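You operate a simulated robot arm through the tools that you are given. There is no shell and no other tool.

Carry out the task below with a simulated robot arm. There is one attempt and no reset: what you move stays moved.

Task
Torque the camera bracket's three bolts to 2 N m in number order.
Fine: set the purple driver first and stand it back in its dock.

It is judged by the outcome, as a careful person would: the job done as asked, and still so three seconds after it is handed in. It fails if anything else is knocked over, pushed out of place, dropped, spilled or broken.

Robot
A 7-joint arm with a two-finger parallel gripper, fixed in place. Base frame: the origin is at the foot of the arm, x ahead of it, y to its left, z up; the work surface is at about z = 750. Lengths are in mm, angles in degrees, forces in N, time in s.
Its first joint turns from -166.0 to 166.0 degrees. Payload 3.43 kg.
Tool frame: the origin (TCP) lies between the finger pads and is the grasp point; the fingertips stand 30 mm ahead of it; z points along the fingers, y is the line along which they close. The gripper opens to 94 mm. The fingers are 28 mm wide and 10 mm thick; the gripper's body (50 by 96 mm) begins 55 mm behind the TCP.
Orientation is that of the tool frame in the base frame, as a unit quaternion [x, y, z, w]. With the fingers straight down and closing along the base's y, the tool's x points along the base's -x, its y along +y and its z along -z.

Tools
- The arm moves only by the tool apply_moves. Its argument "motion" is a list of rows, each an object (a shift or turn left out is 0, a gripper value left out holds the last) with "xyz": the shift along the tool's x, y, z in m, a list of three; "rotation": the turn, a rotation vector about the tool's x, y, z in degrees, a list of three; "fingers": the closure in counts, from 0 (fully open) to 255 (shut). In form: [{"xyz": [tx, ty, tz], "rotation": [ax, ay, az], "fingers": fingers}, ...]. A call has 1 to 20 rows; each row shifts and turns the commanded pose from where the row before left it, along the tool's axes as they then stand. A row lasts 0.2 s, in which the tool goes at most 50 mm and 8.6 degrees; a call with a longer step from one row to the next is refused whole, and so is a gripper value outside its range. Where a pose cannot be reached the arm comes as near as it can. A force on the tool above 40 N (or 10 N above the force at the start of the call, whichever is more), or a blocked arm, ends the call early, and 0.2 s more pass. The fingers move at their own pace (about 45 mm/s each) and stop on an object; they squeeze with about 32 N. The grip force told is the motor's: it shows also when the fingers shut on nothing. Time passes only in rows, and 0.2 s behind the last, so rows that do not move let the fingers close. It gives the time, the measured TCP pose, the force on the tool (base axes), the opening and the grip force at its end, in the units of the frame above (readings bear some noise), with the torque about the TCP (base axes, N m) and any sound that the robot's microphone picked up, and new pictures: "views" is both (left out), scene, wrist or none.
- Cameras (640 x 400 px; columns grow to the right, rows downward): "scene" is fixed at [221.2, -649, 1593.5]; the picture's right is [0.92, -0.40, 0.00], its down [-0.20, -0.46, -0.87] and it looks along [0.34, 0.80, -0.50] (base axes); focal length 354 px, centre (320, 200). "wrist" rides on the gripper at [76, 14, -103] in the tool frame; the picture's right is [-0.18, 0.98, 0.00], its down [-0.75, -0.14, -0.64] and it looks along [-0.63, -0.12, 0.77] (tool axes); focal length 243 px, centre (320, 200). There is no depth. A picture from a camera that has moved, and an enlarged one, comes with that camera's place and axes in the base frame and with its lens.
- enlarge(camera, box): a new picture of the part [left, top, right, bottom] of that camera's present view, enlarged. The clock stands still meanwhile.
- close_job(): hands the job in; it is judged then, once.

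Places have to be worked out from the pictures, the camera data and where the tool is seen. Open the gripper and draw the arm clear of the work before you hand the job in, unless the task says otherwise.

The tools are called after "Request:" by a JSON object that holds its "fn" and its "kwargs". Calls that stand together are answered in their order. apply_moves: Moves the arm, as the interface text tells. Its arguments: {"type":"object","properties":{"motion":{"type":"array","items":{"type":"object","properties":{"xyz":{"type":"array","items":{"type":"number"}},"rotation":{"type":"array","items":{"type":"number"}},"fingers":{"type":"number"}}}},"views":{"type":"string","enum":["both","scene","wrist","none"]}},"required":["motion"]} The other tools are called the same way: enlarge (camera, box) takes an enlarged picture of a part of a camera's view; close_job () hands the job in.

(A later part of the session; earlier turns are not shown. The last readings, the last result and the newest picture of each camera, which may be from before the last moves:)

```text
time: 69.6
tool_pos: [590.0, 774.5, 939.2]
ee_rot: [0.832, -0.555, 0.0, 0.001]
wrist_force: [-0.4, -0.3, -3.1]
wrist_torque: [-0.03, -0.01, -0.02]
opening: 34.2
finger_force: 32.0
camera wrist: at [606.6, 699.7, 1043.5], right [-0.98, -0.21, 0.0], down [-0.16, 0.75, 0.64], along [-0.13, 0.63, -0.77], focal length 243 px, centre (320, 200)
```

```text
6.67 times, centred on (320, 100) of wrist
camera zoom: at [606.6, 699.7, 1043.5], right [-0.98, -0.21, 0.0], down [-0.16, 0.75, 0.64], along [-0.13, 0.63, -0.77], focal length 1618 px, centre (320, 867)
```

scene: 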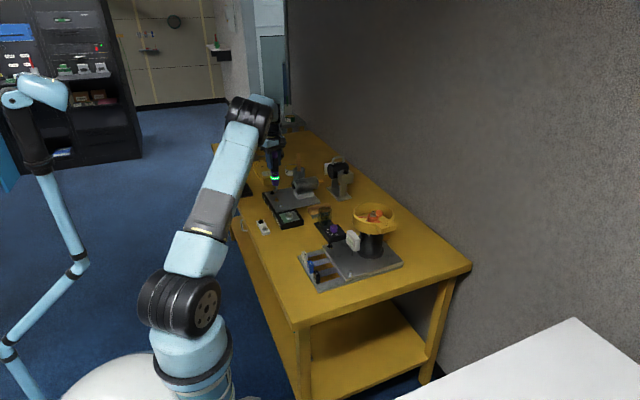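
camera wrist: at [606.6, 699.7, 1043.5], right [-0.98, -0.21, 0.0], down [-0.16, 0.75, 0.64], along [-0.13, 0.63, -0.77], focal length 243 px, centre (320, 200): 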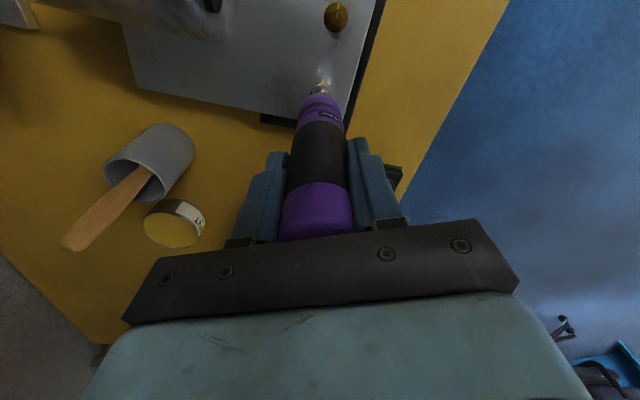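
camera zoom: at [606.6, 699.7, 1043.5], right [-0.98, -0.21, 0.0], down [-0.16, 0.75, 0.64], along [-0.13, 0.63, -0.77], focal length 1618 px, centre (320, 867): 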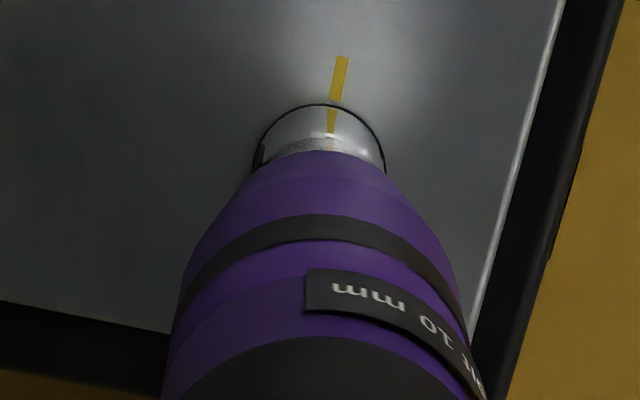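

The contact is gone because the bolt has run down, so I'll follow it with another small press.

Request:
{"fn": "apply_moves", "kwargs": {"motion": [{"xyz": [0, 0, 0.0005]}, {"xyz": [0, 0, 0.0005]}, {"xyz": [0, 0, 0]}], "views": "wrist"}}

Request:
{"fn": "enlarge", "kwargs": {"camera": "wrist", "box": [290, 70, 350, 130]}}

```text
time: 70.4
tool_pos: [588.9, 776.8, 940.0]
ee_rot: [0.831, -0.556, -0.001, 0.001]
wrist_force: [0.5, -1.9, 2.1]
wrist_torque: [-0.22, -0.08, -0.02]
opening: 34.4
finger_force: 32.0
camera wrist: at [606.0, 700.1, 1043.2], right [-0.98, -0.21, 0.0], down [-0.16, 0.75, 0.64], along [-0.13, 0.63, -0.77], focal length 243 px, centre (320, 200)
```

wrist: 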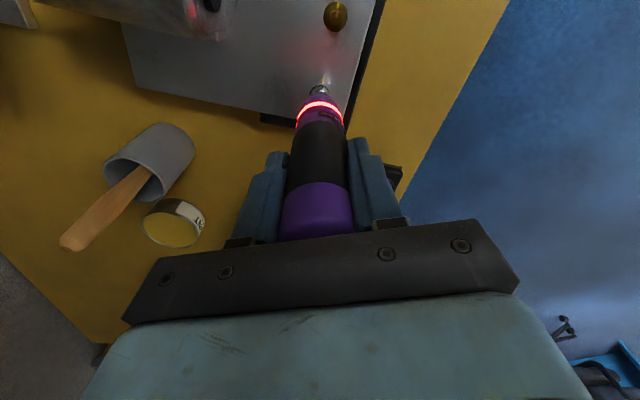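

```text
6.67 times, centred on (320, 100) of wrist
camera zoom: at [606.0, 700.1, 1043.2], right [-0.98, -0.21, 0.0], down [-0.16, 0.75, 0.64], along [-0.13, 0.63, -0.77], focal length 1618 px, centre (320, 867)
```

zoom: 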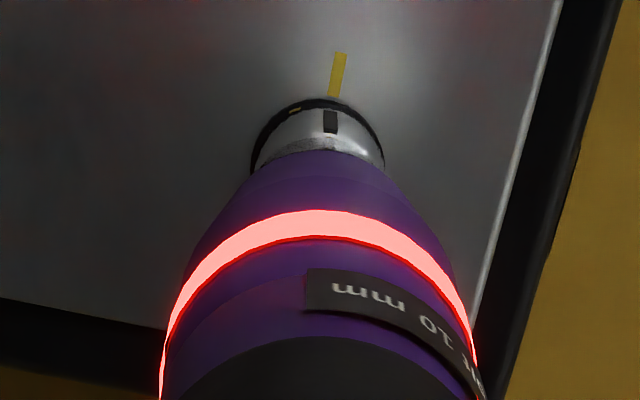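

The ring turned red and the flange mark is still short of the plate mark, so the run broke off, most likely because the press was lost midway. I'll look at the state before doing anything else.

Request:
{"fn": "enlarge", "kwargs": {"camera": "wrist", "box": [305, 70, 337, 94]}}

Request:
{"fn": "enlarge", "kwargs": {"camera": "scene", "box": [262, 170, 302, 210]}}

```text
16.00 times, centred on (321, 82) of wrist
camera zoom: at [606.0, 700.1, 1043.2], right [-0.98, -0.21, 0.0], down [-0.16, 0.75, 0.64], along [-0.13, 0.63, -0.77], focal length 3882 px, centre (304, 2088)
```

zoom: 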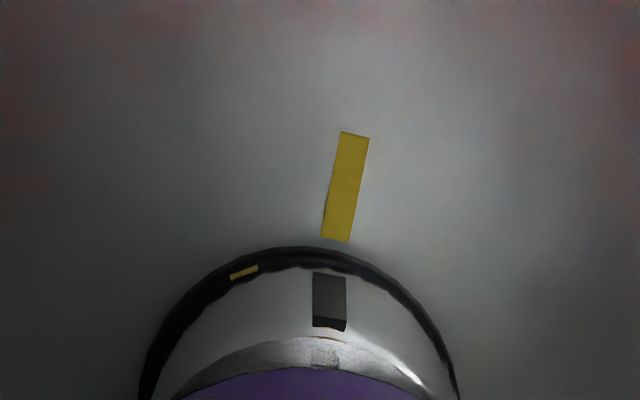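

```text
10.00 times, centred on (282, 190) of scene
camera zoom: at [221.2, -649.0, 1593.5], right [0.92, -0.4, 0.0], down [-0.2, -0.46, -0.87], along [0.34, 0.8, -0.5], focal length 3540 px, centre (700, 300)
```

zoom: 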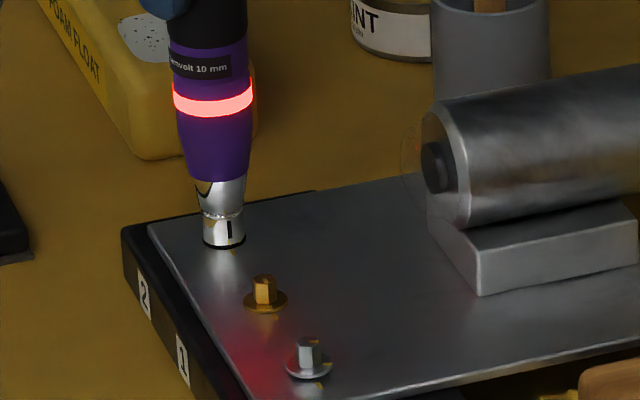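

The bolt mark has stopped about 30° short. I'll lift the socket a few mm to release the driver, re-centre (x is 0.5 mm low), and look again.

Request:
{"fn": "apply_moves", "kwargs": {"motion": [{"xyz": [0, 0, -0.004]}, {"xyz": [0.0002, -0.0005, 0]}, {"xyz": [0, 0, 0]}, {"xyz": [0, 0, 0]}], "views": "wrist"}}

Request:
{"fn": "enlarge", "kwargs": {"camera": "wrist", "box": [305, 70, 337, 94]}}

Request:
{"fn": "enlarge", "kwargs": {"camera": "scene", "box": [272, 185, 288, 200]}}

```text
time: 71.4
tool_pos: [588.9, 776.7, 943.5]
ee_rot: [0.832, -0.555, 0.0, 0.001]
wrist_force: [0.2, 0.0, -2.9]
wrist_torque: [0.0, -0.03, 0.01]
opening: 33.8
finger_force: 32.1
camera wrist: at [606.3, 700.0, 1047.1], right [-0.98, -0.21, 0.0], down [-0.16, 0.75, 0.64], along [-0.13, 0.63, -0.77], focal length 243 px, centre (320, 200)
```

wrist: 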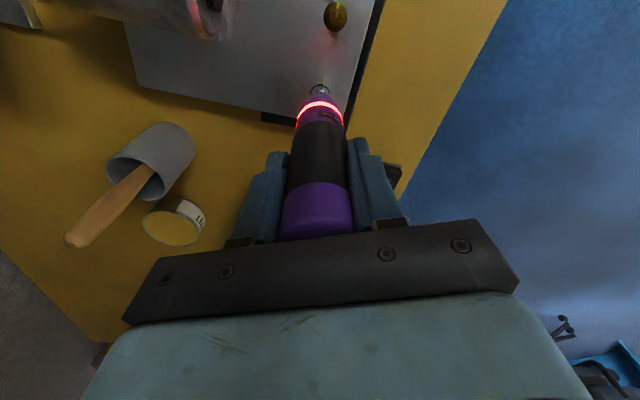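

```text
16.00 times, centred on (321, 82) of wrist
camera zoom: at [606.3, 700.0, 1047.1], right [-0.98, -0.21, 0.0], down [-0.16, 0.75, 0.64], along [-0.13, 0.63, -0.77], focal length 3882 px, centre (304, 2088)
```

zoom: 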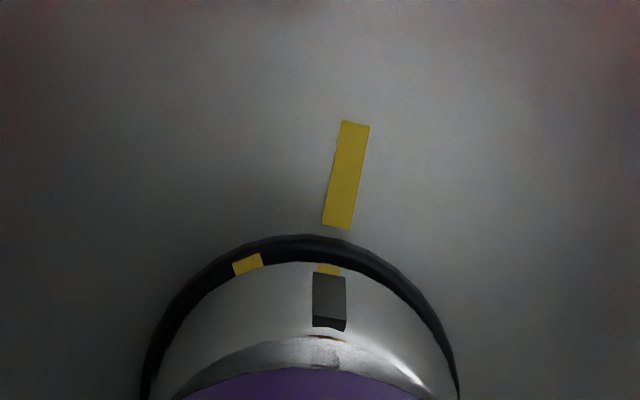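

```text
16.00 times, centred on (280, 192) of scene
camera zoom: at [221.2, -649.0, 1593.5], right [0.92, -0.4, 0.0], down [-0.2, -0.46, -0.87], along [0.34, 0.8, -0.5], focal length 5664 px, centre (960, 320)
```

zoom: 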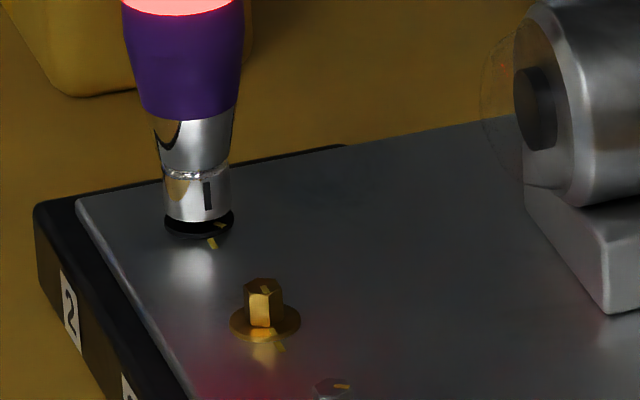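

The driver is released and the ring is still red from the aborted run. I'll press again with a firmer, continuous push so contact isn't lost while it turns.

Request:
{"fn": "apply_moves", "kwargs": {"motion": [{"xyz": [0.0001, -0.0002, 0.0015]}, {"xyz": [0, 0, 0.001]}, {"xyz": [0, 0, 0.0008]}, {"xyz": [0, 0, 0.0006]}, {"xyz": [0, 0, 0.0005]}, {"xyz": [0, 0, 0.0003]}], "views": "wrist"}}

Request:
{"fn": "enlarge", "kwargs": {"camera": "wrist", "box": [290, 70, 350, 130]}}

```text
time: 72.8
tool_pos: [590.6, 774.5, 939.6]
ee_rot: [0.832, -0.555, 0.0, 0.0]
wrist_force: [-2.2, -1.8, 5.0]
wrist_torque: [-0.31, 0.31, 0.0]
opening: 34.1
finger_force: 32.2
camera wrist: at [607.2, 699.8, 1043.1], right [-0.98, -0.21, 0.0], down [-0.16, 0.75, 0.64], along [-0.13, 0.63, -0.77], focal length 243 px, centre (320, 200)
```

wrist: 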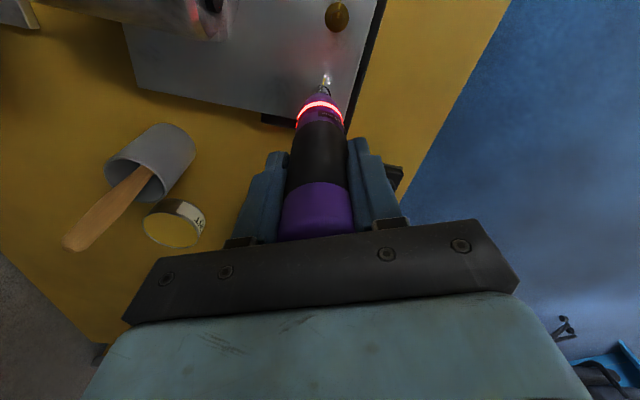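

```text
6.67 times, centred on (320, 100) of wrist
camera zoom: at [607.2, 699.8, 1043.1], right [-0.98, -0.21, 0.0], down [-0.16, 0.75, 0.64], along [-0.13, 0.63, -0.77], focal length 1618 px, centre (320, 867)
```

zoom: 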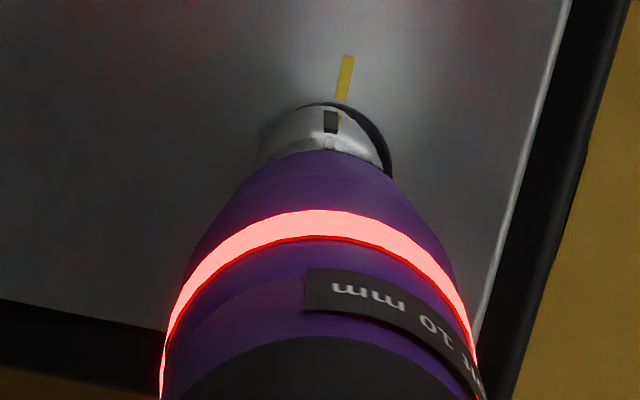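

The driver hasn't restarted: only about 8 N of press, and the socket has drifted 0.6–1 mm in +x, side-loading the head. I'll ease back in x first, then press on.

Request:
{"fn": "apply_moves", "kwargs": {"motion": [{"xyz": [0, 0.0007, -0.0005]}, {"xyz": [0, 0, 0]}, {"xyz": [0, 0, 0]}], "views": "wrist"}}

Request:
{"fn": "enlarge", "kwargs": {"camera": "wrist", "box": [305, 70, 337, 94]}}

```text
time: 73.6
tool_pos: [590.3, 775.6, 940.0]
ee_rot: [0.831, -0.556, 0.001, 0.0]
wrist_force: [2.4, -0.1, 3.9]
wrist_torque: [0.1, -0.38, 0.01]
opening: 34.2
finger_force: 32.3
camera wrist: at [607.1, 699.8, 1043.2], right [-0.98, -0.21, 0.0], down [-0.16, 0.75, 0.64], along [-0.13, 0.63, -0.77], focal length 243 px, centre (320, 200)
```

wrist: 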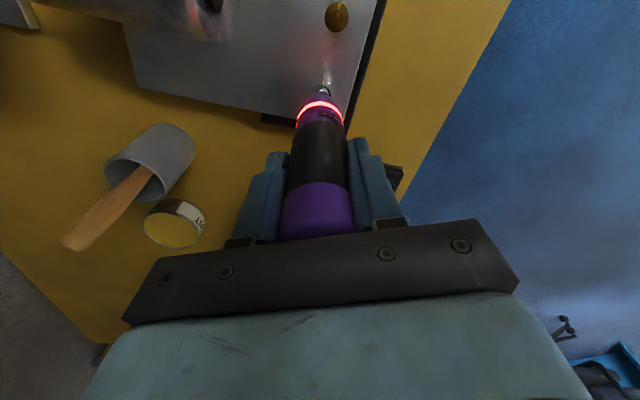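

```text
16.00 times, centred on (321, 82) of wrist
camera zoom: at [607.1, 699.8, 1043.2], right [-0.98, -0.21, 0.0], down [-0.16, 0.75, 0.64], along [-0.13, 0.63, -0.77], focal length 3882 px, centre (304, 2088)
```

zoom: 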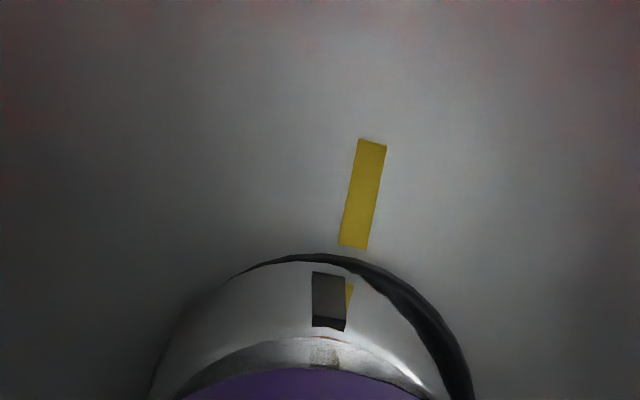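

Friction held the socket in place during that shift. I'll lift 3 mm free, re-centre by about -0.7 mm in x, and verify before pressing.

Request:
{"fn": "apply_moves", "kwargs": {"motion": [{"xyz": [0, 0, -0.003]}, {"xyz": [0, 0, 0]}, {"xyz": [0, 0, 0]}], "views": "wrist"}}

Request:
{"fn": "enlarge", "kwargs": {"camera": "wrist", "box": [305, 70, 337, 94]}}

```text
time: 74.4
tool_pos: [587.7, 776.7, 942.1]
ee_rot: [0.831, -0.556, -0.001, 0.0]
wrist_force: [0.4, -1.2, -3.0]
wrist_torque: [0.01, 0.01, -0.01]
opening: 33.8
finger_force: 32.3
camera wrist: at [605.8, 700.3, 1046.0], right [-0.98, -0.21, 0.0], down [-0.16, 0.75, 0.64], along [-0.13, 0.63, -0.77], focal length 243 px, centre (320, 200)
```

wrist: 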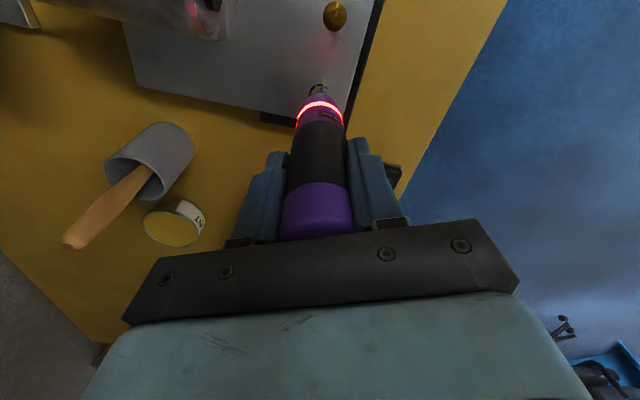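

```text
16.00 times, centred on (321, 82) of wrist
camera zoom: at [605.8, 700.3, 1046.0], right [-0.98, -0.21, 0.0], down [-0.16, 0.75, 0.64], along [-0.13, 0.63, -0.77], focal length 3882 px, centre (304, 2088)
```

zoom: 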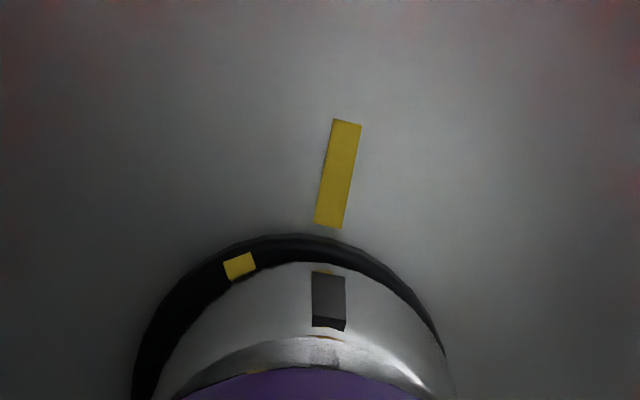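

Now the flange reads about 1 mm the other way (TCP 589.65, target 590.5). I'll nudge back.

Request:
{"fn": "apply_moves", "kwargs": {"motion": [{"xyz": [0.0004, -0.0004, 0]}, {"xyz": [0, 0, 0]}, {"xyz": [0, 0, 0]}], "views": "wrist"}}

Request:
{"fn": "enlarge", "kwargs": {"camera": "wrist", "box": [305, 70, 337, 94]}}

```text
time: 75.2
tool_pos: [589.3, 775.5, 943.0]
ee_rot: [0.832, -0.555, 0.0, 0.0]
wrist_force: [0.4, -0.3, -3.2]
wrist_torque: [0.0, -0.01, -0.01]
opening: 34.1
finger_force: 31.8
camera wrist: at [606.1, 700.1, 1046.1], right [-0.98, -0.21, 0.0], down [-0.16, 0.75, 0.64], along [-0.13, 0.63, -0.77], focal length 243 px, centre (320, 200)
```

wrist: 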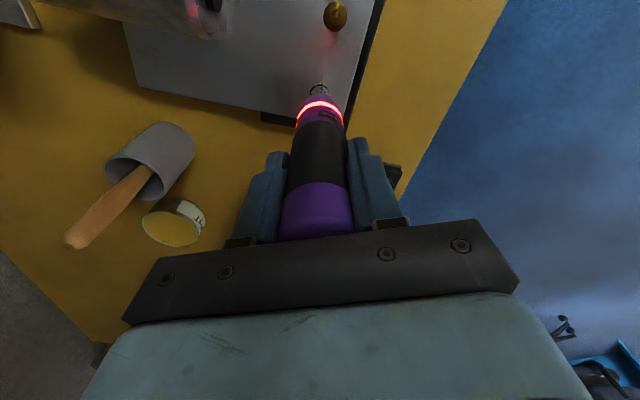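

```text
16.00 times, centred on (321, 82) of wrist
camera zoom: at [606.1, 700.1, 1046.1], right [-0.98, -0.21, 0.0], down [-0.16, 0.75, 0.64], along [-0.13, 0.63, -0.77], focal length 3882 px, centre (304, 2088)
```

zoom: 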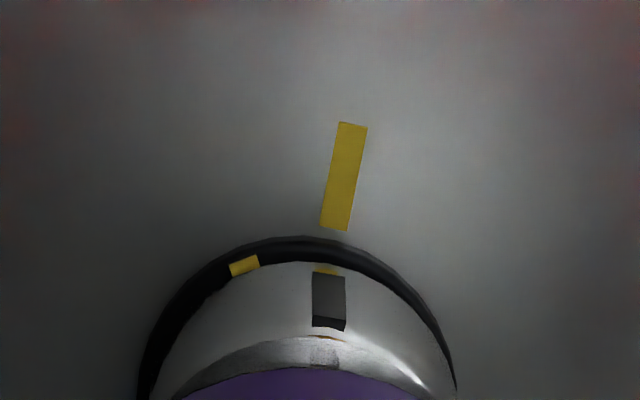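

Request:
{"fn": "apply_moves", "kwargs": {"motion": [{"xyz": [0.0003, -0.0004, 0]}, {"xyz": [0, 0, 0]}, {"xyz": [0, 0, 0]}], "views": "wrist"}}

Request:
{"fn": "enlarge", "kwargs": {"camera": "wrist", "box": [305, 70, 337, 94]}}

```text
time: 76.0
tool_pos: [590.2, 775.7, 942.2]
ee_rot: [0.832, -0.556, 0.0, 0.0]
wrist_force: [-0.3, -0.1, -3.3]
wrist_torque: [-0.02, 0.0, -0.01]
opening: 33.9
finger_force: 31.9
camera wrist: at [607.0, 699.9, 1046.2], right [-0.98, -0.21, 0.0], down [-0.16, 0.75, 0.64], along [-0.13, 0.63, -0.77], focal length 243 px, centre (320, 200)
```

wrist: 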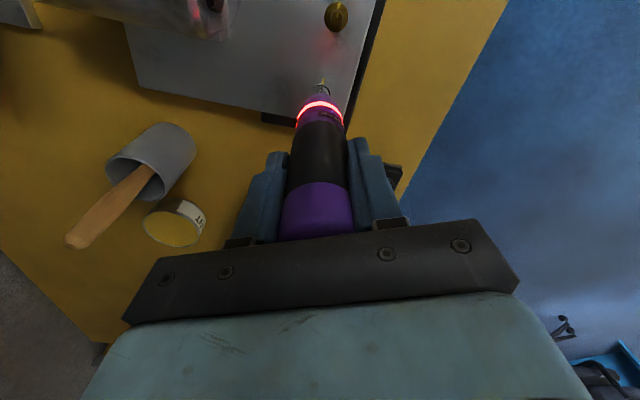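

```text
16.00 times, centred on (321, 82) of wrist
camera zoom: at [607.0, 699.9, 1046.2], right [-0.98, -0.21, 0.0], down [-0.16, 0.75, 0.64], along [-0.13, 0.63, -0.77], focal length 3882 px, centre (304, 2088)
```

zoom: 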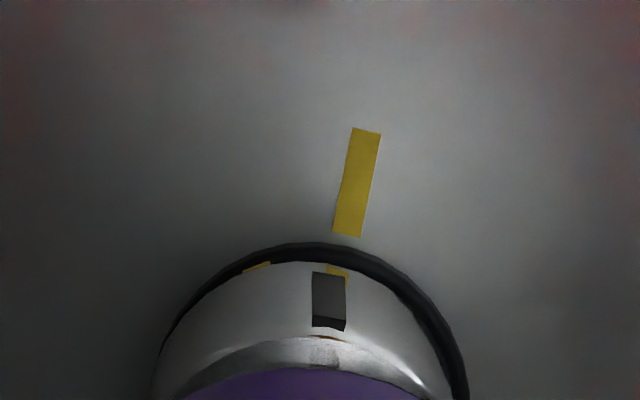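

That's within 0.4 mm now. I'll press straight down, firmer this time.

Request:
{"fn": "apply_moves", "kwargs": {"motion": [{"xyz": [0, 0, 0.001]}, {"xyz": [0, 0, 0.001]}, {"xyz": [0, 0, 0.001]}, {"xyz": [0, 0, 0.0007]}, {"xyz": [0, 0, 0.0005]}], "views": "wrist"}}

Request:
{"fn": "enlarge", "kwargs": {"camera": "wrist", "box": [290, 70, 350, 130]}}

```text
time: 77.2
tool_pos: [589.9, 775.2, 939.6]
ee_rot: [0.832, -0.555, -0.001, -0.001]
wrist_force: [-4.3, -3.5, 11.9]
wrist_torque: [-0.54, 0.6, 0.0]
opening: 33.8
finger_force: 32.5
camera wrist: at [606.6, 699.3, 1042.9], right [-0.98, -0.21, 0.0], down [-0.16, 0.75, 0.64], along [-0.13, 0.63, -0.77], focal length 243 px, centre (320, 200)
```

wrist: 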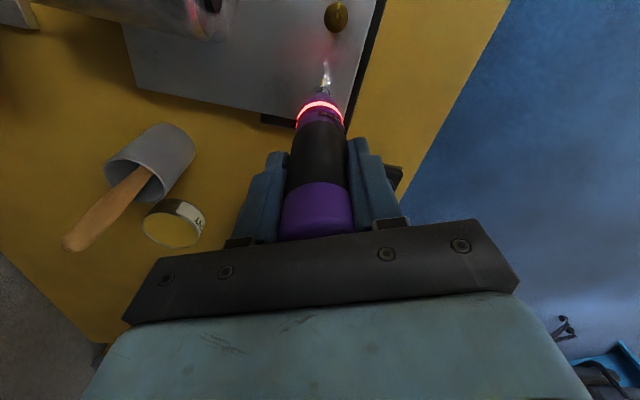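

```text
6.67 times, centred on (320, 100) of wrist
camera zoom: at [606.6, 699.3, 1042.9], right [-0.98, -0.21, 0.0], down [-0.16, 0.75, 0.64], along [-0.13, 0.63, -0.77], focal length 1618 px, centre (320, 867)
```

zoom: 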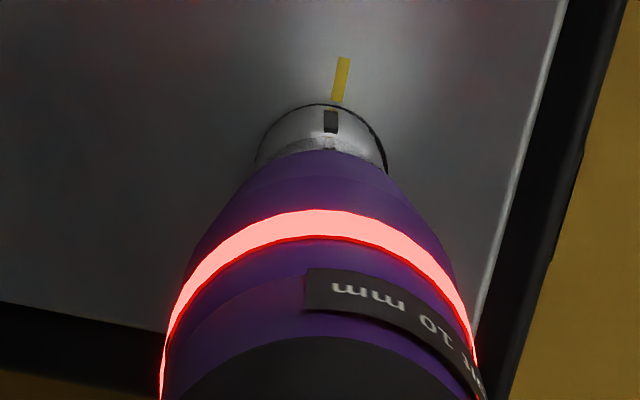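

There's 15 N of press but no restart yet. I'll hold for a moment to see whether it picks up.

Request:
{"fn": "apply_moves", "kwargs": {"motion": [{"xyz": [0, 0, 0.0003]}, {"xyz": [0, 0, 0]}, {"xyz": [0, 0, 0]}], "views": "wrist"}}

Request:
{"fn": "enlarge", "kwargs": {"camera": "wrist", "box": [290, 70, 350, 130]}}

```text
time: 78.0
tool_pos: [589.0, 774.8, 939.4]
ee_rot: [0.831, -0.556, 0.0, -0.002]
wrist_force: [-3.2, 2.6, 18.1]
wrist_torque: [0.34, 0.61, 0.0]
opening: 33.9
finger_force: 32.4
camera wrist: at [606.6, 699.1, 1042.8], right [-0.98, -0.21, 0.0], down [-0.16, 0.75, 0.64], along [-0.13, 0.63, -0.77], focal length 243 px, centre (320, 200)
```

wrist: 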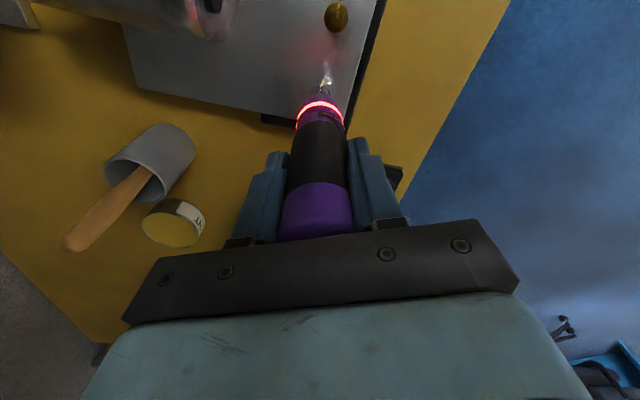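

```text
6.67 times, centred on (320, 100) of wrist
camera zoom: at [606.6, 699.1, 1042.8], right [-0.98, -0.21, 0.0], down [-0.16, 0.75, 0.64], along [-0.13, 0.63, -0.77], focal length 1618 px, centre (320, 867)
```

zoom: 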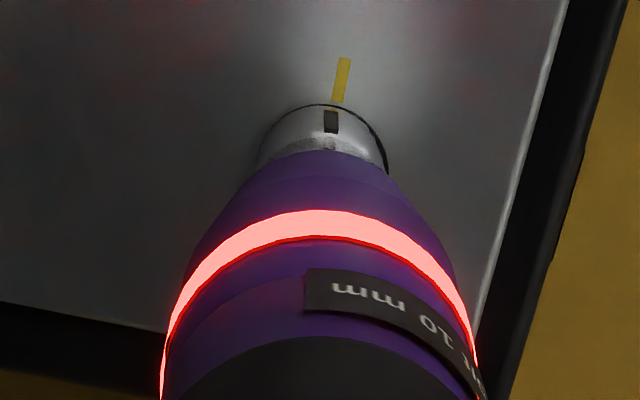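

Even at 21 N it doesn't re-arm while the head stays in the socket. I'll lift fully clear, inspect the bolt, and start a fresh engagement.

Request:
{"fn": "apply_moves", "kwargs": {"motion": [{"xyz": [0, 0, -0.003]}, {"xyz": [0, 0, -0.007]}, {"xyz": [0, 0, -0.01]}, {"xyz": [0, 0, -0.01]}, {"xyz": [0, 0, 0]}, {"xyz": [0, 0, 0]}], "views": "wrist"}}

Request:
{"fn": "enlarge", "kwargs": {"camera": "wrist", "box": [300, 66, 340, 96]}}

Request:
{"fn": "enlarge", "kwargs": {"camera": "scene", "box": [262, 165, 302, 205]}}

```text
time: 79.4
tool_pos: [591.1, 775.4, 969.4]
ee_rot: [0.832, -0.556, 0.0, 0.0]
wrist_force: [0.3, -0.5, -2.8]
wrist_torque: [0.0, 0.01, -0.02]
opening: 34.1
finger_force: 31.7
camera wrist: at [607.1, 699.4, 1072.2], right [-0.98, -0.21, 0.0], down [-0.16, 0.75, 0.64], along [-0.13, 0.63, -0.77], focal length 243 px, centre (320, 200)
```

wrist: 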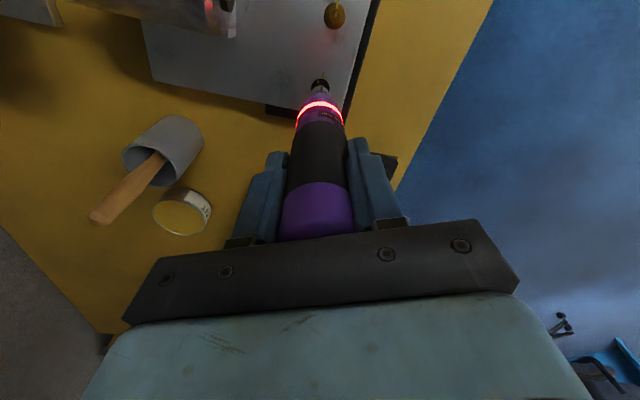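

```text
13.33 times, centred on (320, 81) of wrist
camera zoom: at [607.1, 699.4, 1072.2], right [-0.98, -0.21, 0.0], down [-0.16, 0.75, 0.64], along [-0.13, 0.63, -0.77], focal length 3235 px, centre (320, 1787)
```

zoom: 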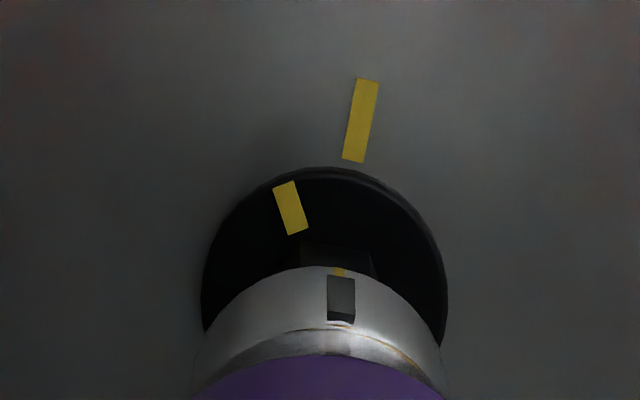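

```text
10.00 times, centred on (282, 185) of scene
camera zoom: at [221.2, -649.0, 1593.5], right [0.92, -0.4, 0.0], down [-0.2, -0.46, -0.87], along [0.34, 0.8, -0.5], focal length 3540 px, centre (700, 350)
```

zoom: 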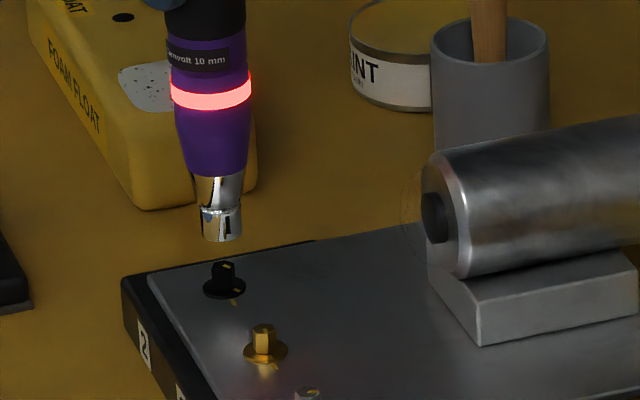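

Bolt 2 has about 27° left to go and is otherwise fine. I'll realign slightly and lower again to just above contact, then do one continuous firm press.

Request:
{"fn": "apply_moves", "kwargs": {"motion": [{"xyz": [-0.0002, 0.0003, 0.004]}, {"xyz": [0, 0, 0.005]}, {"xyz": [0, 0, 0.005]}, {"xyz": [0, 0, 0.004]}, {"xyz": [0, 0, 0]}, {"xyz": [0, 0, 0]}], "views": "wrist"}}

Request:
{"fn": "enlarge", "kwargs": {"camera": "wrist", "box": [305, 70, 337, 94]}}

```text
time: 80.8
tool_pos: [590.8, 775.1, 950.5]
ee_rot: [0.832, -0.555, 0.0, 0.001]
wrist_force: [0.2, 0.7, -2.3]
wrist_torque: [0.1, 0.09, -0.01]
opening: 34.3
finger_force: 32.1
camera wrist: at [607.0, 698.7, 1053.5], right [-0.98, -0.21, 0.0], down [-0.16, 0.75, 0.64], along [-0.13, 0.63, -0.77], focal length 243 px, centre (320, 200)
```

wrist: 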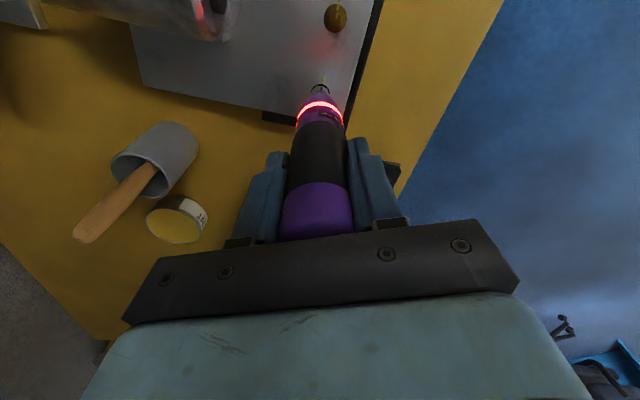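

```text
16.00 times, centred on (321, 82) of wrist
camera zoom: at [607.0, 698.7, 1053.5], right [-0.98, -0.21, 0.0], down [-0.16, 0.75, 0.64], along [-0.13, 0.63, -0.77], focal length 3882 px, centre (304, 2088)
```

zoom: 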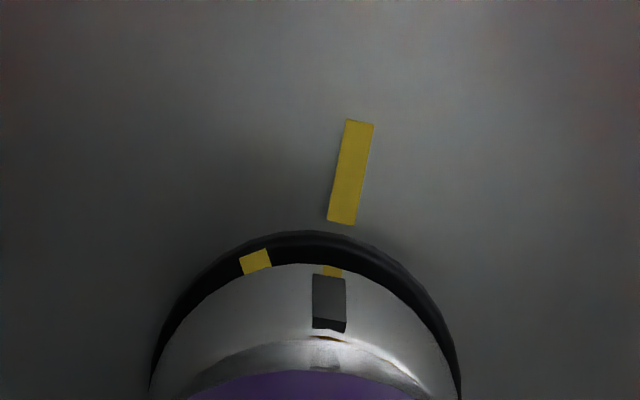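

Lateral is fine, but y has drifted about 0.9 mm low. I'll nudge toward +y before pressing.

Request:
{"fn": "apply_moves", "kwargs": {"motion": [{"xyz": [-0.0008, 0.0, 0]}, {"xyz": [0, 0, 0]}, {"xyz": [0, 0, 0]}], "views": "wrist"}}

Request:
{"fn": "enlarge", "kwargs": {"camera": "wrist", "box": [305, 70, 337, 94]}}

Request:
{"fn": "enlarge", "kwargs": {"camera": "scene", "box": [272, 185, 288, 200]}}

```text
time: 81.6
tool_pos: [589.6, 774.6, 950.6]
ee_rot: [0.832, -0.555, 0.0, 0.0]
wrist_force: [1.1, -0.1, -3.3]
wrist_torque: [-0.03, 0.02, 0.0]
opening: 33.8
finger_force: 32.1
camera wrist: at [606.8, 699.5, 1053.3], right [-0.98, -0.21, 0.0], down [-0.16, 0.75, 0.64], along [-0.13, 0.63, -0.77], focal length 243 px, centre (320, 200)
```

wrist: 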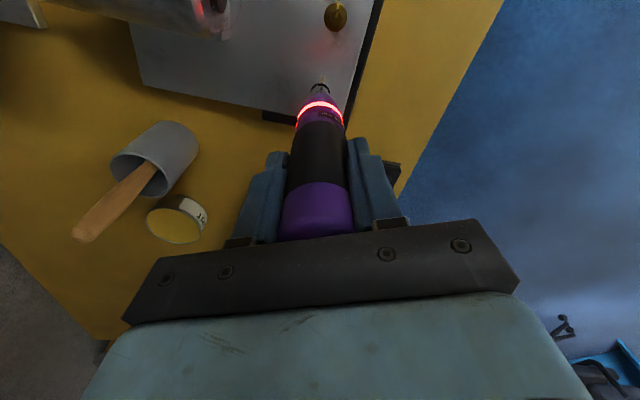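

```text
16.00 times, centred on (321, 82) of wrist
camera zoom: at [606.8, 699.5, 1053.3], right [-0.98, -0.21, 0.0], down [-0.16, 0.75, 0.64], along [-0.13, 0.63, -0.77], focal length 3882 px, centre (304, 2088)
```

zoom: 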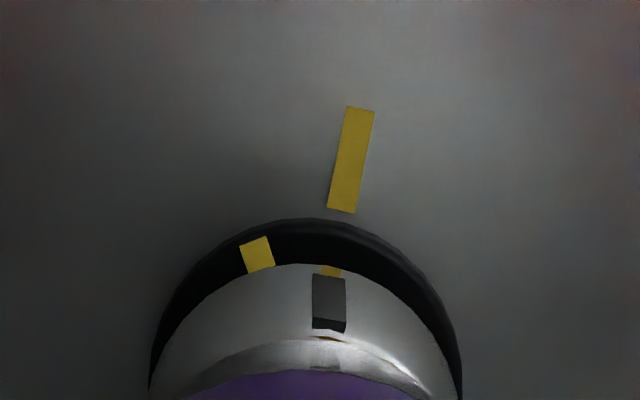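

```text
16.00 times, centred on (280, 192) of scene
camera zoom: at [221.2, -649.0, 1593.5], right [0.92, -0.4, 0.0], down [-0.2, -0.46, -0.87], along [0.34, 0.8, -0.5], focal length 5664 px, centre (960, 320)
```

zoom: 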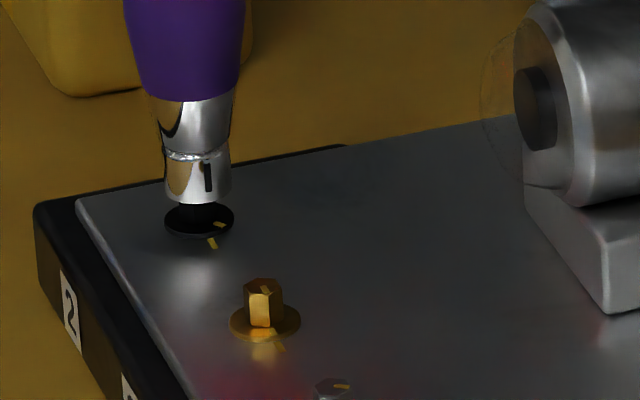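

Both views look centred now. I'll do one continuous press: down to contact, then steadily in, with a hold at the end.

Request:
{"fn": "apply_moves", "kwargs": {"motion": [{"xyz": [0, 0, 0.002]}, {"xyz": [0, 0, 0.002]}, {"xyz": [0, 0, 0.002]}, {"xyz": [0, 0, 0.001]}, {"xyz": [0, 0, 0.001]}, {"xyz": [0, 0, 0.001]}, {"xyz": [0, 0, 0.0006]}, {"xyz": [0, 0, 0.0006]}, {"xyz": [0, 0, 0.0006]}, {"xyz": [0, 0, 0.0005]}, {"xyz": [0, 0, 0]}], "views": "wrist"}}

Request:
{"fn": "enlarge", "kwargs": {"camera": "wrist", "box": [290, 70, 350, 130]}}

```text
time: 84.0
tool_pos: [589.8, 775.5, 940.1]
ee_rot: [0.831, -0.556, 0.0, -0.001]
wrist_force: [0.0, -0.4, 7.9]
wrist_torque: [-0.2, 0.12, -0.06]
opening: 33.9
finger_force: 32.5
camera wrist: at [606.5, 700.4, 1043.0], right [-0.98, -0.21, 0.0], down [-0.16, 0.75, 0.64], along [-0.13, 0.63, -0.77], focal length 243 px, centre (320, 200)
```

wrist: 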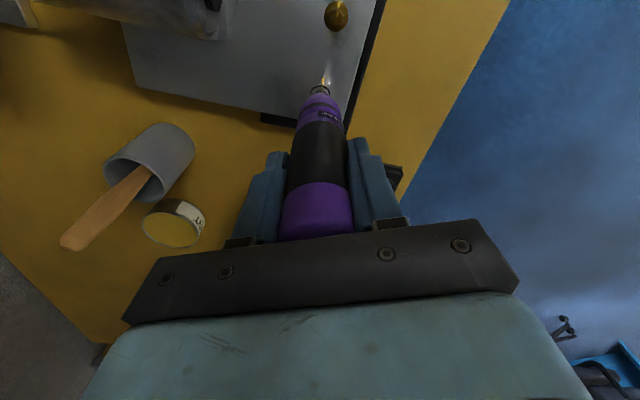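

```text
6.67 times, centred on (320, 100) of wrist
camera zoom: at [606.5, 700.4, 1043.0], right [-0.98, -0.21, 0.0], down [-0.16, 0.75, 0.64], along [-0.13, 0.63, -0.77], focal length 1618 px, centre (320, 867)
```

zoom: 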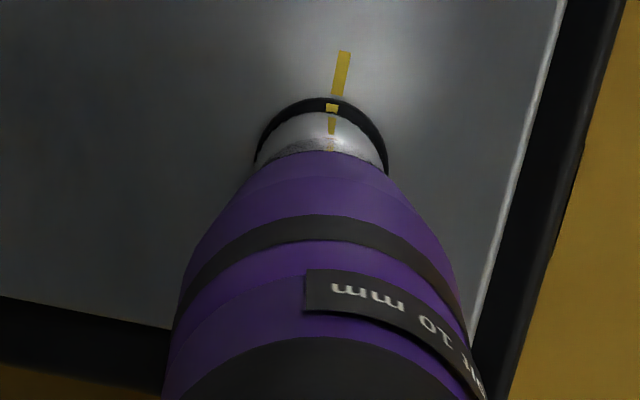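

It restarted: the ring went off and the flange mark has reached the plate mark. I'll hold the press steady for the clutch.

Request:
{"fn": "apply_moves", "kwargs": {"motion": [{"xyz": [0, 0, 0.0003]}, {"xyz": [0, 0, 0.0002]}], "views": "wrist"}}

Request:
{"fn": "enlarge", "kwargs": {"camera": "wrist", "box": [290, 70, 350, 130]}}

```text
time: 84.6
tool_pos: [589.8, 776.9, 938.8]
ee_rot: [0.831, -0.556, 0.0, -0.001]
wrist_force: [-2.7, -5.5, 12.6]
wrist_torque: [-0.8, 0.28, -0.04]
opening: 34.2
finger_force: 31.7
camera wrist: at [606.5, 700.4, 1042.9], right [-0.98, -0.21, 0.0], down [-0.16, 0.75, 0.64], along [-0.13, 0.63, -0.77], focal length 243 px, centre (320, 200)
```

wrist: 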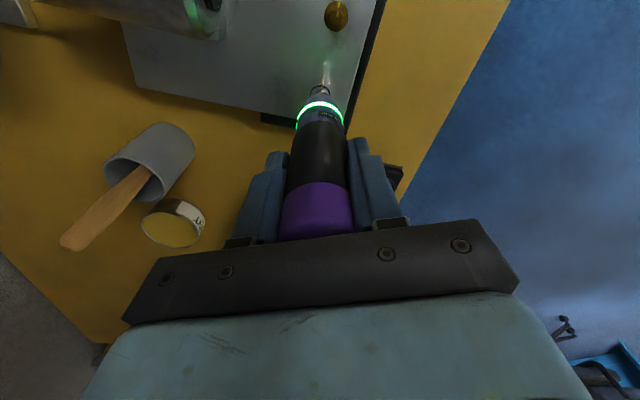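

```text
6.67 times, centred on (320, 100) of wrist
camera zoom: at [606.5, 700.4, 1042.9], right [-0.98, -0.21, 0.0], down [-0.16, 0.75, 0.64], along [-0.13, 0.63, -0.77], focal length 1618 px, centre (320, 867)
```

zoom: 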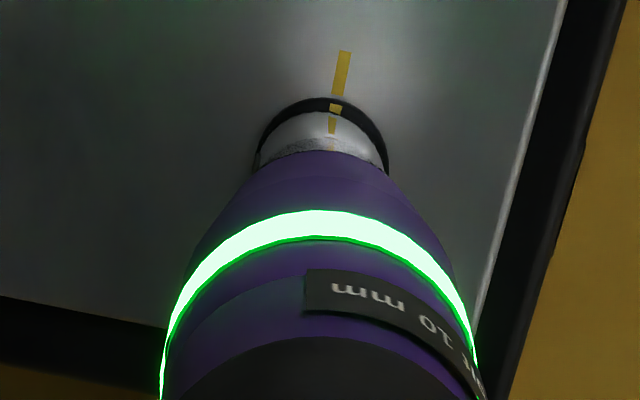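

Green on bolt 2, with the marks in line. I'll lift straight off and verify.

Request:
{"fn": "apply_moves", "kwargs": {"motion": [{"xyz": [0, 0, -0.003]}, {"xyz": [0, 0, -0.01]}, {"xyz": [0, 0, -0.015]}, {"xyz": [0, 0, -0.015]}, {"xyz": [0, 0, 0]}, {"xyz": [0, 0, 0]}], "views": "wrist"}}

Request:
{"fn": "enlarge", "kwargs": {"camera": "wrist", "box": [300, 66, 340, 96]}}

Request:
{"fn": "enlarge", "kwargs": {"camera": "scene", "box": [262, 165, 302, 205]}}

```text
time: 86.0
tool_pos: [589.7, 775.1, 983.7]
ee_rot: [0.831, -0.556, 0.0, 0.0]
wrist_force: [-0.5, -0.8, -2.6]
wrist_torque: [-0.01, 0.02, 0.01]
opening: 33.9
finger_force: 32.4
camera wrist: at [606.2, 699.6, 1086.2], right [-0.98, -0.21, 0.0], down [-0.16, 0.75, 0.64], along [-0.13, 0.63, -0.77], focal length 243 px, centre (320, 200)
```

wrist: 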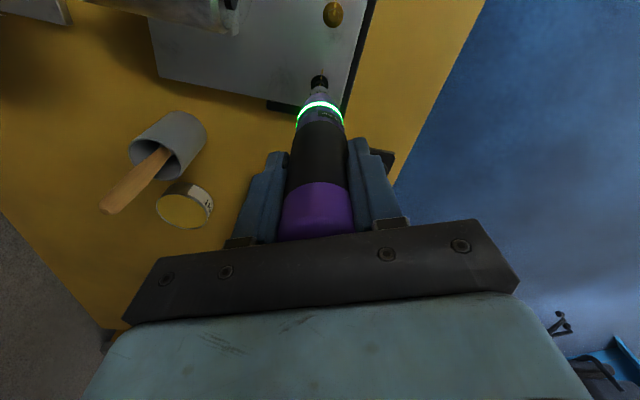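

```text
13.33 times, centred on (320, 81) of wrist
camera zoom: at [606.2, 699.6, 1086.2], right [-0.98, -0.21, 0.0], down [-0.16, 0.75, 0.64], along [-0.13, 0.63, -0.77], focal length 3235 px, centre (320, 1787)
```

zoom: 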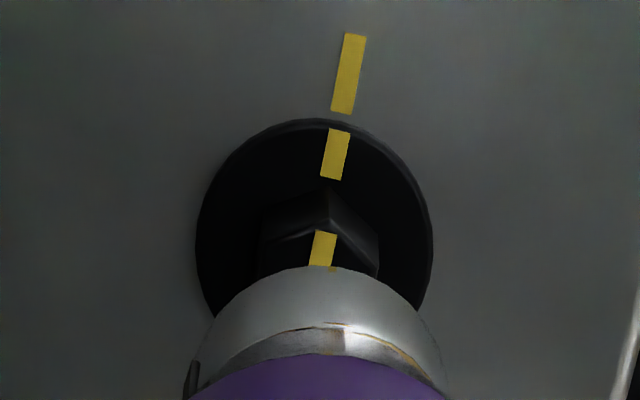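

```text
10.00 times, centred on (282, 185) of scene
camera zoom: at [221.2, -649.0, 1593.5], right [0.92, -0.4, 0.0], down [-0.2, -0.46, -0.87], along [0.34, 0.8, -0.5], focal length 3540 px, centre (700, 350)
```

zoom: 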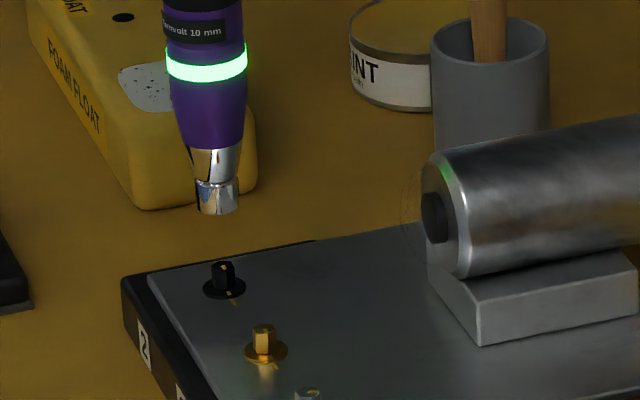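

Bolt 2's marks line up exactly. Now bolt 3 (silver), at about (590.4, 645.0): I'll traverse at this height, with the tip well above the heads.

Request:
{"fn": "apply_moves", "kwargs": {"motion": [{"xyz": [0.0301, 0.0124, 0]}, {"xyz": [0.0301, 0.0124, 0]}, {"xyz": [0.0301, 0.0124, 0]}, {"xyz": [0.0301, 0.0123, 0]}, {"xyz": [0, 0, 0]}, {"xyz": [0, 0, 0]}], "views": "wrist"}}

Request:
{"fn": "enlarge", "kwargs": {"camera": "wrist", "box": [300, 66, 340, 96]}}

Request:
{"fn": "enlarge", "kwargs": {"camera": "scene", "box": [270, 175, 310, 215]}}

```text
time: 87.4
tool_pos: [588.0, 643.8, 979.8]
ee_rot: [0.832, -0.555, 0.0, 0.0]
wrist_force: [-0.6, 0.2, -2.9]
wrist_torque: [0.0, -0.02, 0.06]
opening: 33.7
finger_force: 31.9
camera wrist: at [605.1, 568.4, 1084.3], right [-0.98, -0.21, 0.0], down [-0.16, 0.75, 0.64], along [-0.13, 0.63, -0.77], focal length 243 px, centre (320, 200)
```

wrist: 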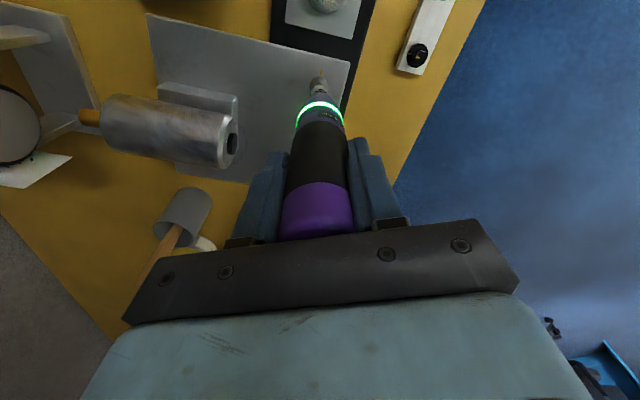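

```text
13.33 times, centred on (320, 81) of wrist
camera zoom: at [605.1, 568.4, 1084.3], right [-0.98, -0.21, 0.0], down [-0.16, 0.75, 0.64], along [-0.13, 0.63, -0.77], focal length 3235 px, centre (320, 1787)
```

zoom: 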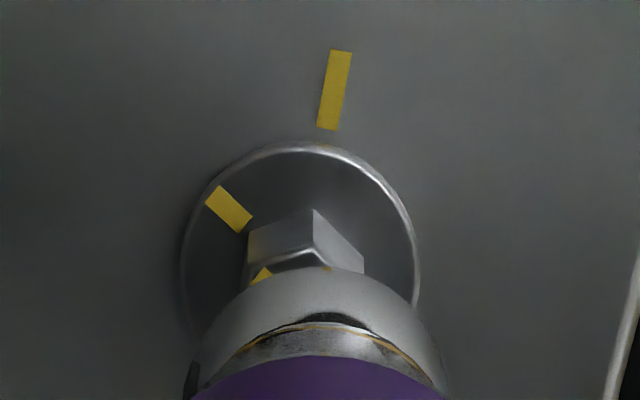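

```text
10.00 times, centred on (290, 195) of scene
camera zoom: at [221.2, -649.0, 1593.5], right [0.92, -0.4, 0.0], down [-0.2, -0.46, -0.87], along [0.34, 0.8, -0.5], focal length 3540 px, centre (620, 250)
```

zoom: 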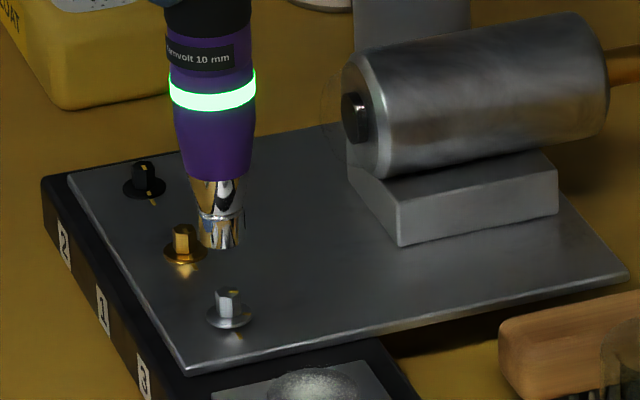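

Bolt 3 works out at (590.4, 645.2), and the TCP is at (588.95, 644.0). I'll correct and lower part way.

Request:
{"fn": "apply_moves", "kwargs": {"motion": [{"xyz": [-0.0006, -0.0018, 0.0]}, {"xyz": [0, 0, 0.008]}, {"xyz": [0, 0, 0.008]}, {"xyz": [0, 0, 0]}, {"xyz": [0, 0, 0]}], "views": "wrist"}}

Request:
{"fn": "enlarge", "kwargs": {"camera": "wrist", "box": [305, 70, 337, 94]}}

Request:
{"fn": "enlarge", "kwargs": {"camera": "scene", "box": [282, 195, 298, 210]}}

```text
time: 88.6
tool_pos: [592.1, 646.8, 964.2]
ee_rot: [0.832, -0.555, 0.0, 0.0]
wrist_force: [-1.0, -0.3, -3.7]
wrist_torque: [0.01, 0.01, 0.0]
opening: 34.2
finger_force: 32.6
camera wrist: at [608.9, 571.2, 1068.0], right [-0.98, -0.21, 0.0], down [-0.16, 0.75, 0.64], along [-0.13, 0.63, -0.77], focal length 243 px, centre (320, 200)
```

wrist: 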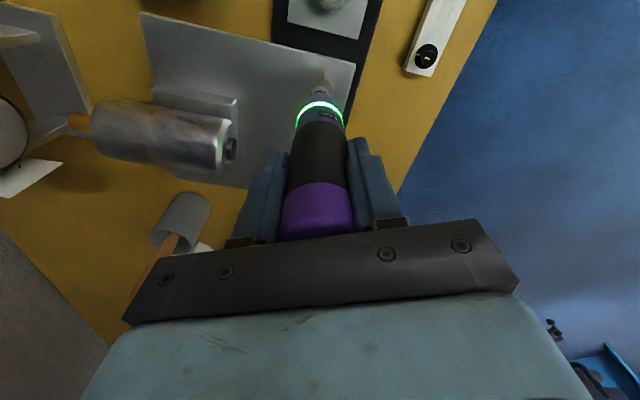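

```text
16.00 times, centred on (321, 82) of wrist
camera zoom: at [608.9, 571.2, 1068.0], right [-0.98, -0.21, 0.0], down [-0.16, 0.75, 0.64], along [-0.13, 0.63, -0.77], focal length 3882 px, centre (304, 2088)
```

zoom: 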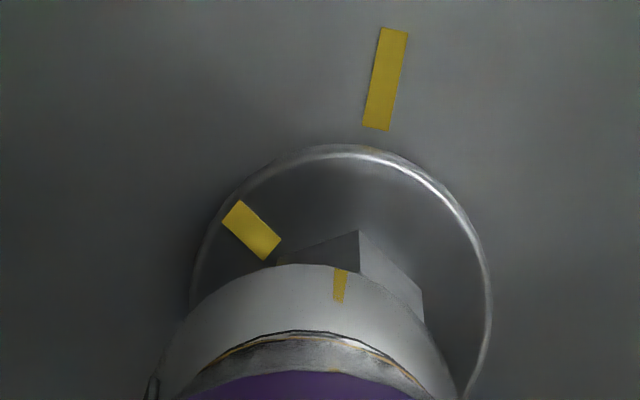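

```text
16.00 times, centred on (290, 202) of scene
camera zoom: at [221.2, -649.0, 1593.5], right [0.92, -0.4, 0.0], down [-0.2, -0.46, -0.87], along [0.34, 0.8, -0.5], focal length 5664 px, centre (800, 160)
```

zoom: 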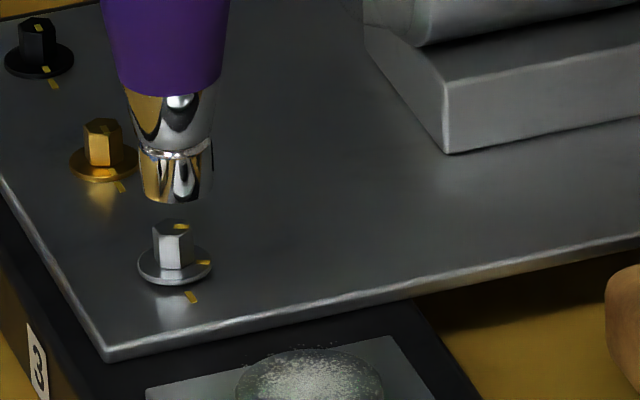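

That overshot to (592.75, 646.8). I'll correct again by (-2.35, -1.6).

Request:
{"fn": "apply_moves", "kwargs": {"motion": [{"xyz": [0.0005, 0.0025, 0.0]}, {"xyz": [0, 0, 0]}, {"xyz": [0, 0, 0]}], "views": "wrist"}}

Request:
{"fn": "enlarge", "kwargs": {"camera": "wrist", "box": [305, 70, 337, 94]}}

Request:
{"fn": "enlarge", "kwargs": {"camera": "scene", "box": [282, 195, 298, 210]}}

```text
time: 89.4
tool_pos: [589.0, 644.8, 962.3]
ee_rot: [0.832, -0.555, 0.0, 0.0]
wrist_force: [0.2, -0.1, -3.3]
wrist_torque: [0.0, 0.01, 0.02]
opening: 33.8
finger_force: 31.5
camera wrist: at [606.7, 569.4, 1067.5], right [-0.98, -0.21, 0.0], down [-0.16, 0.75, 0.64], along [-0.13, 0.63, -0.77], focal length 243 px, centre (320, 200)
```

wrist: 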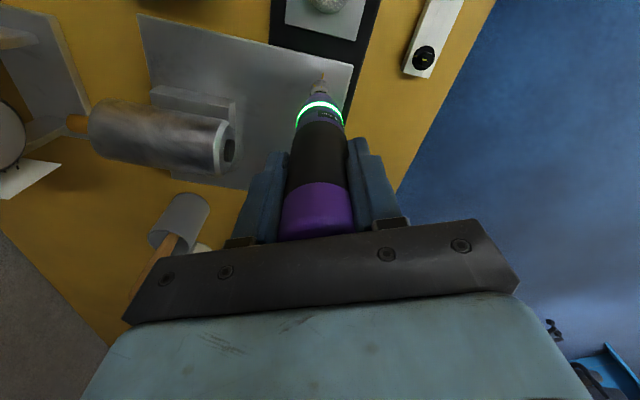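

```text
16.00 times, centred on (321, 82) of wrist
camera zoom: at [606.7, 569.4, 1067.5], right [-0.98, -0.21, 0.0], down [-0.16, 0.75, 0.64], along [-0.13, 0.63, -0.77], focal length 3882 px, centre (304, 2088)
```

zoom: 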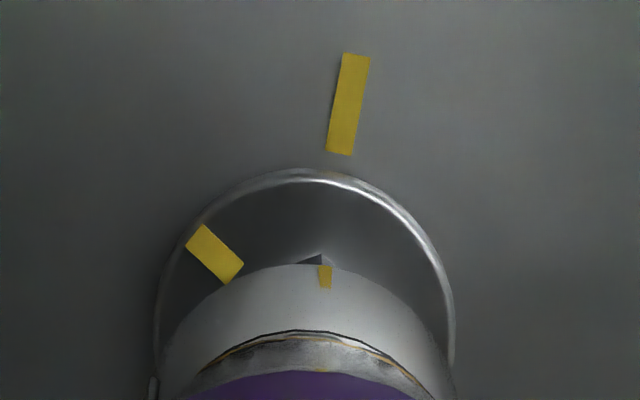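

```text
16.00 times, centred on (290, 202) of scene
camera zoom: at [221.2, -649.0, 1593.5], right [0.92, -0.4, 0.0], down [-0.2, -0.46, -0.87], along [0.34, 0.8, -0.5], focal length 5664 px, centre (800, 160)
```

zoom: 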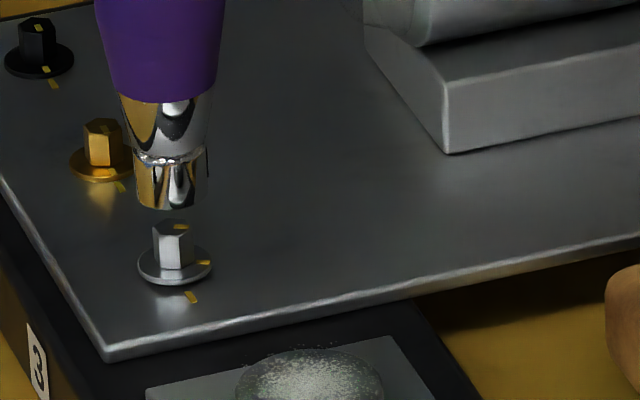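

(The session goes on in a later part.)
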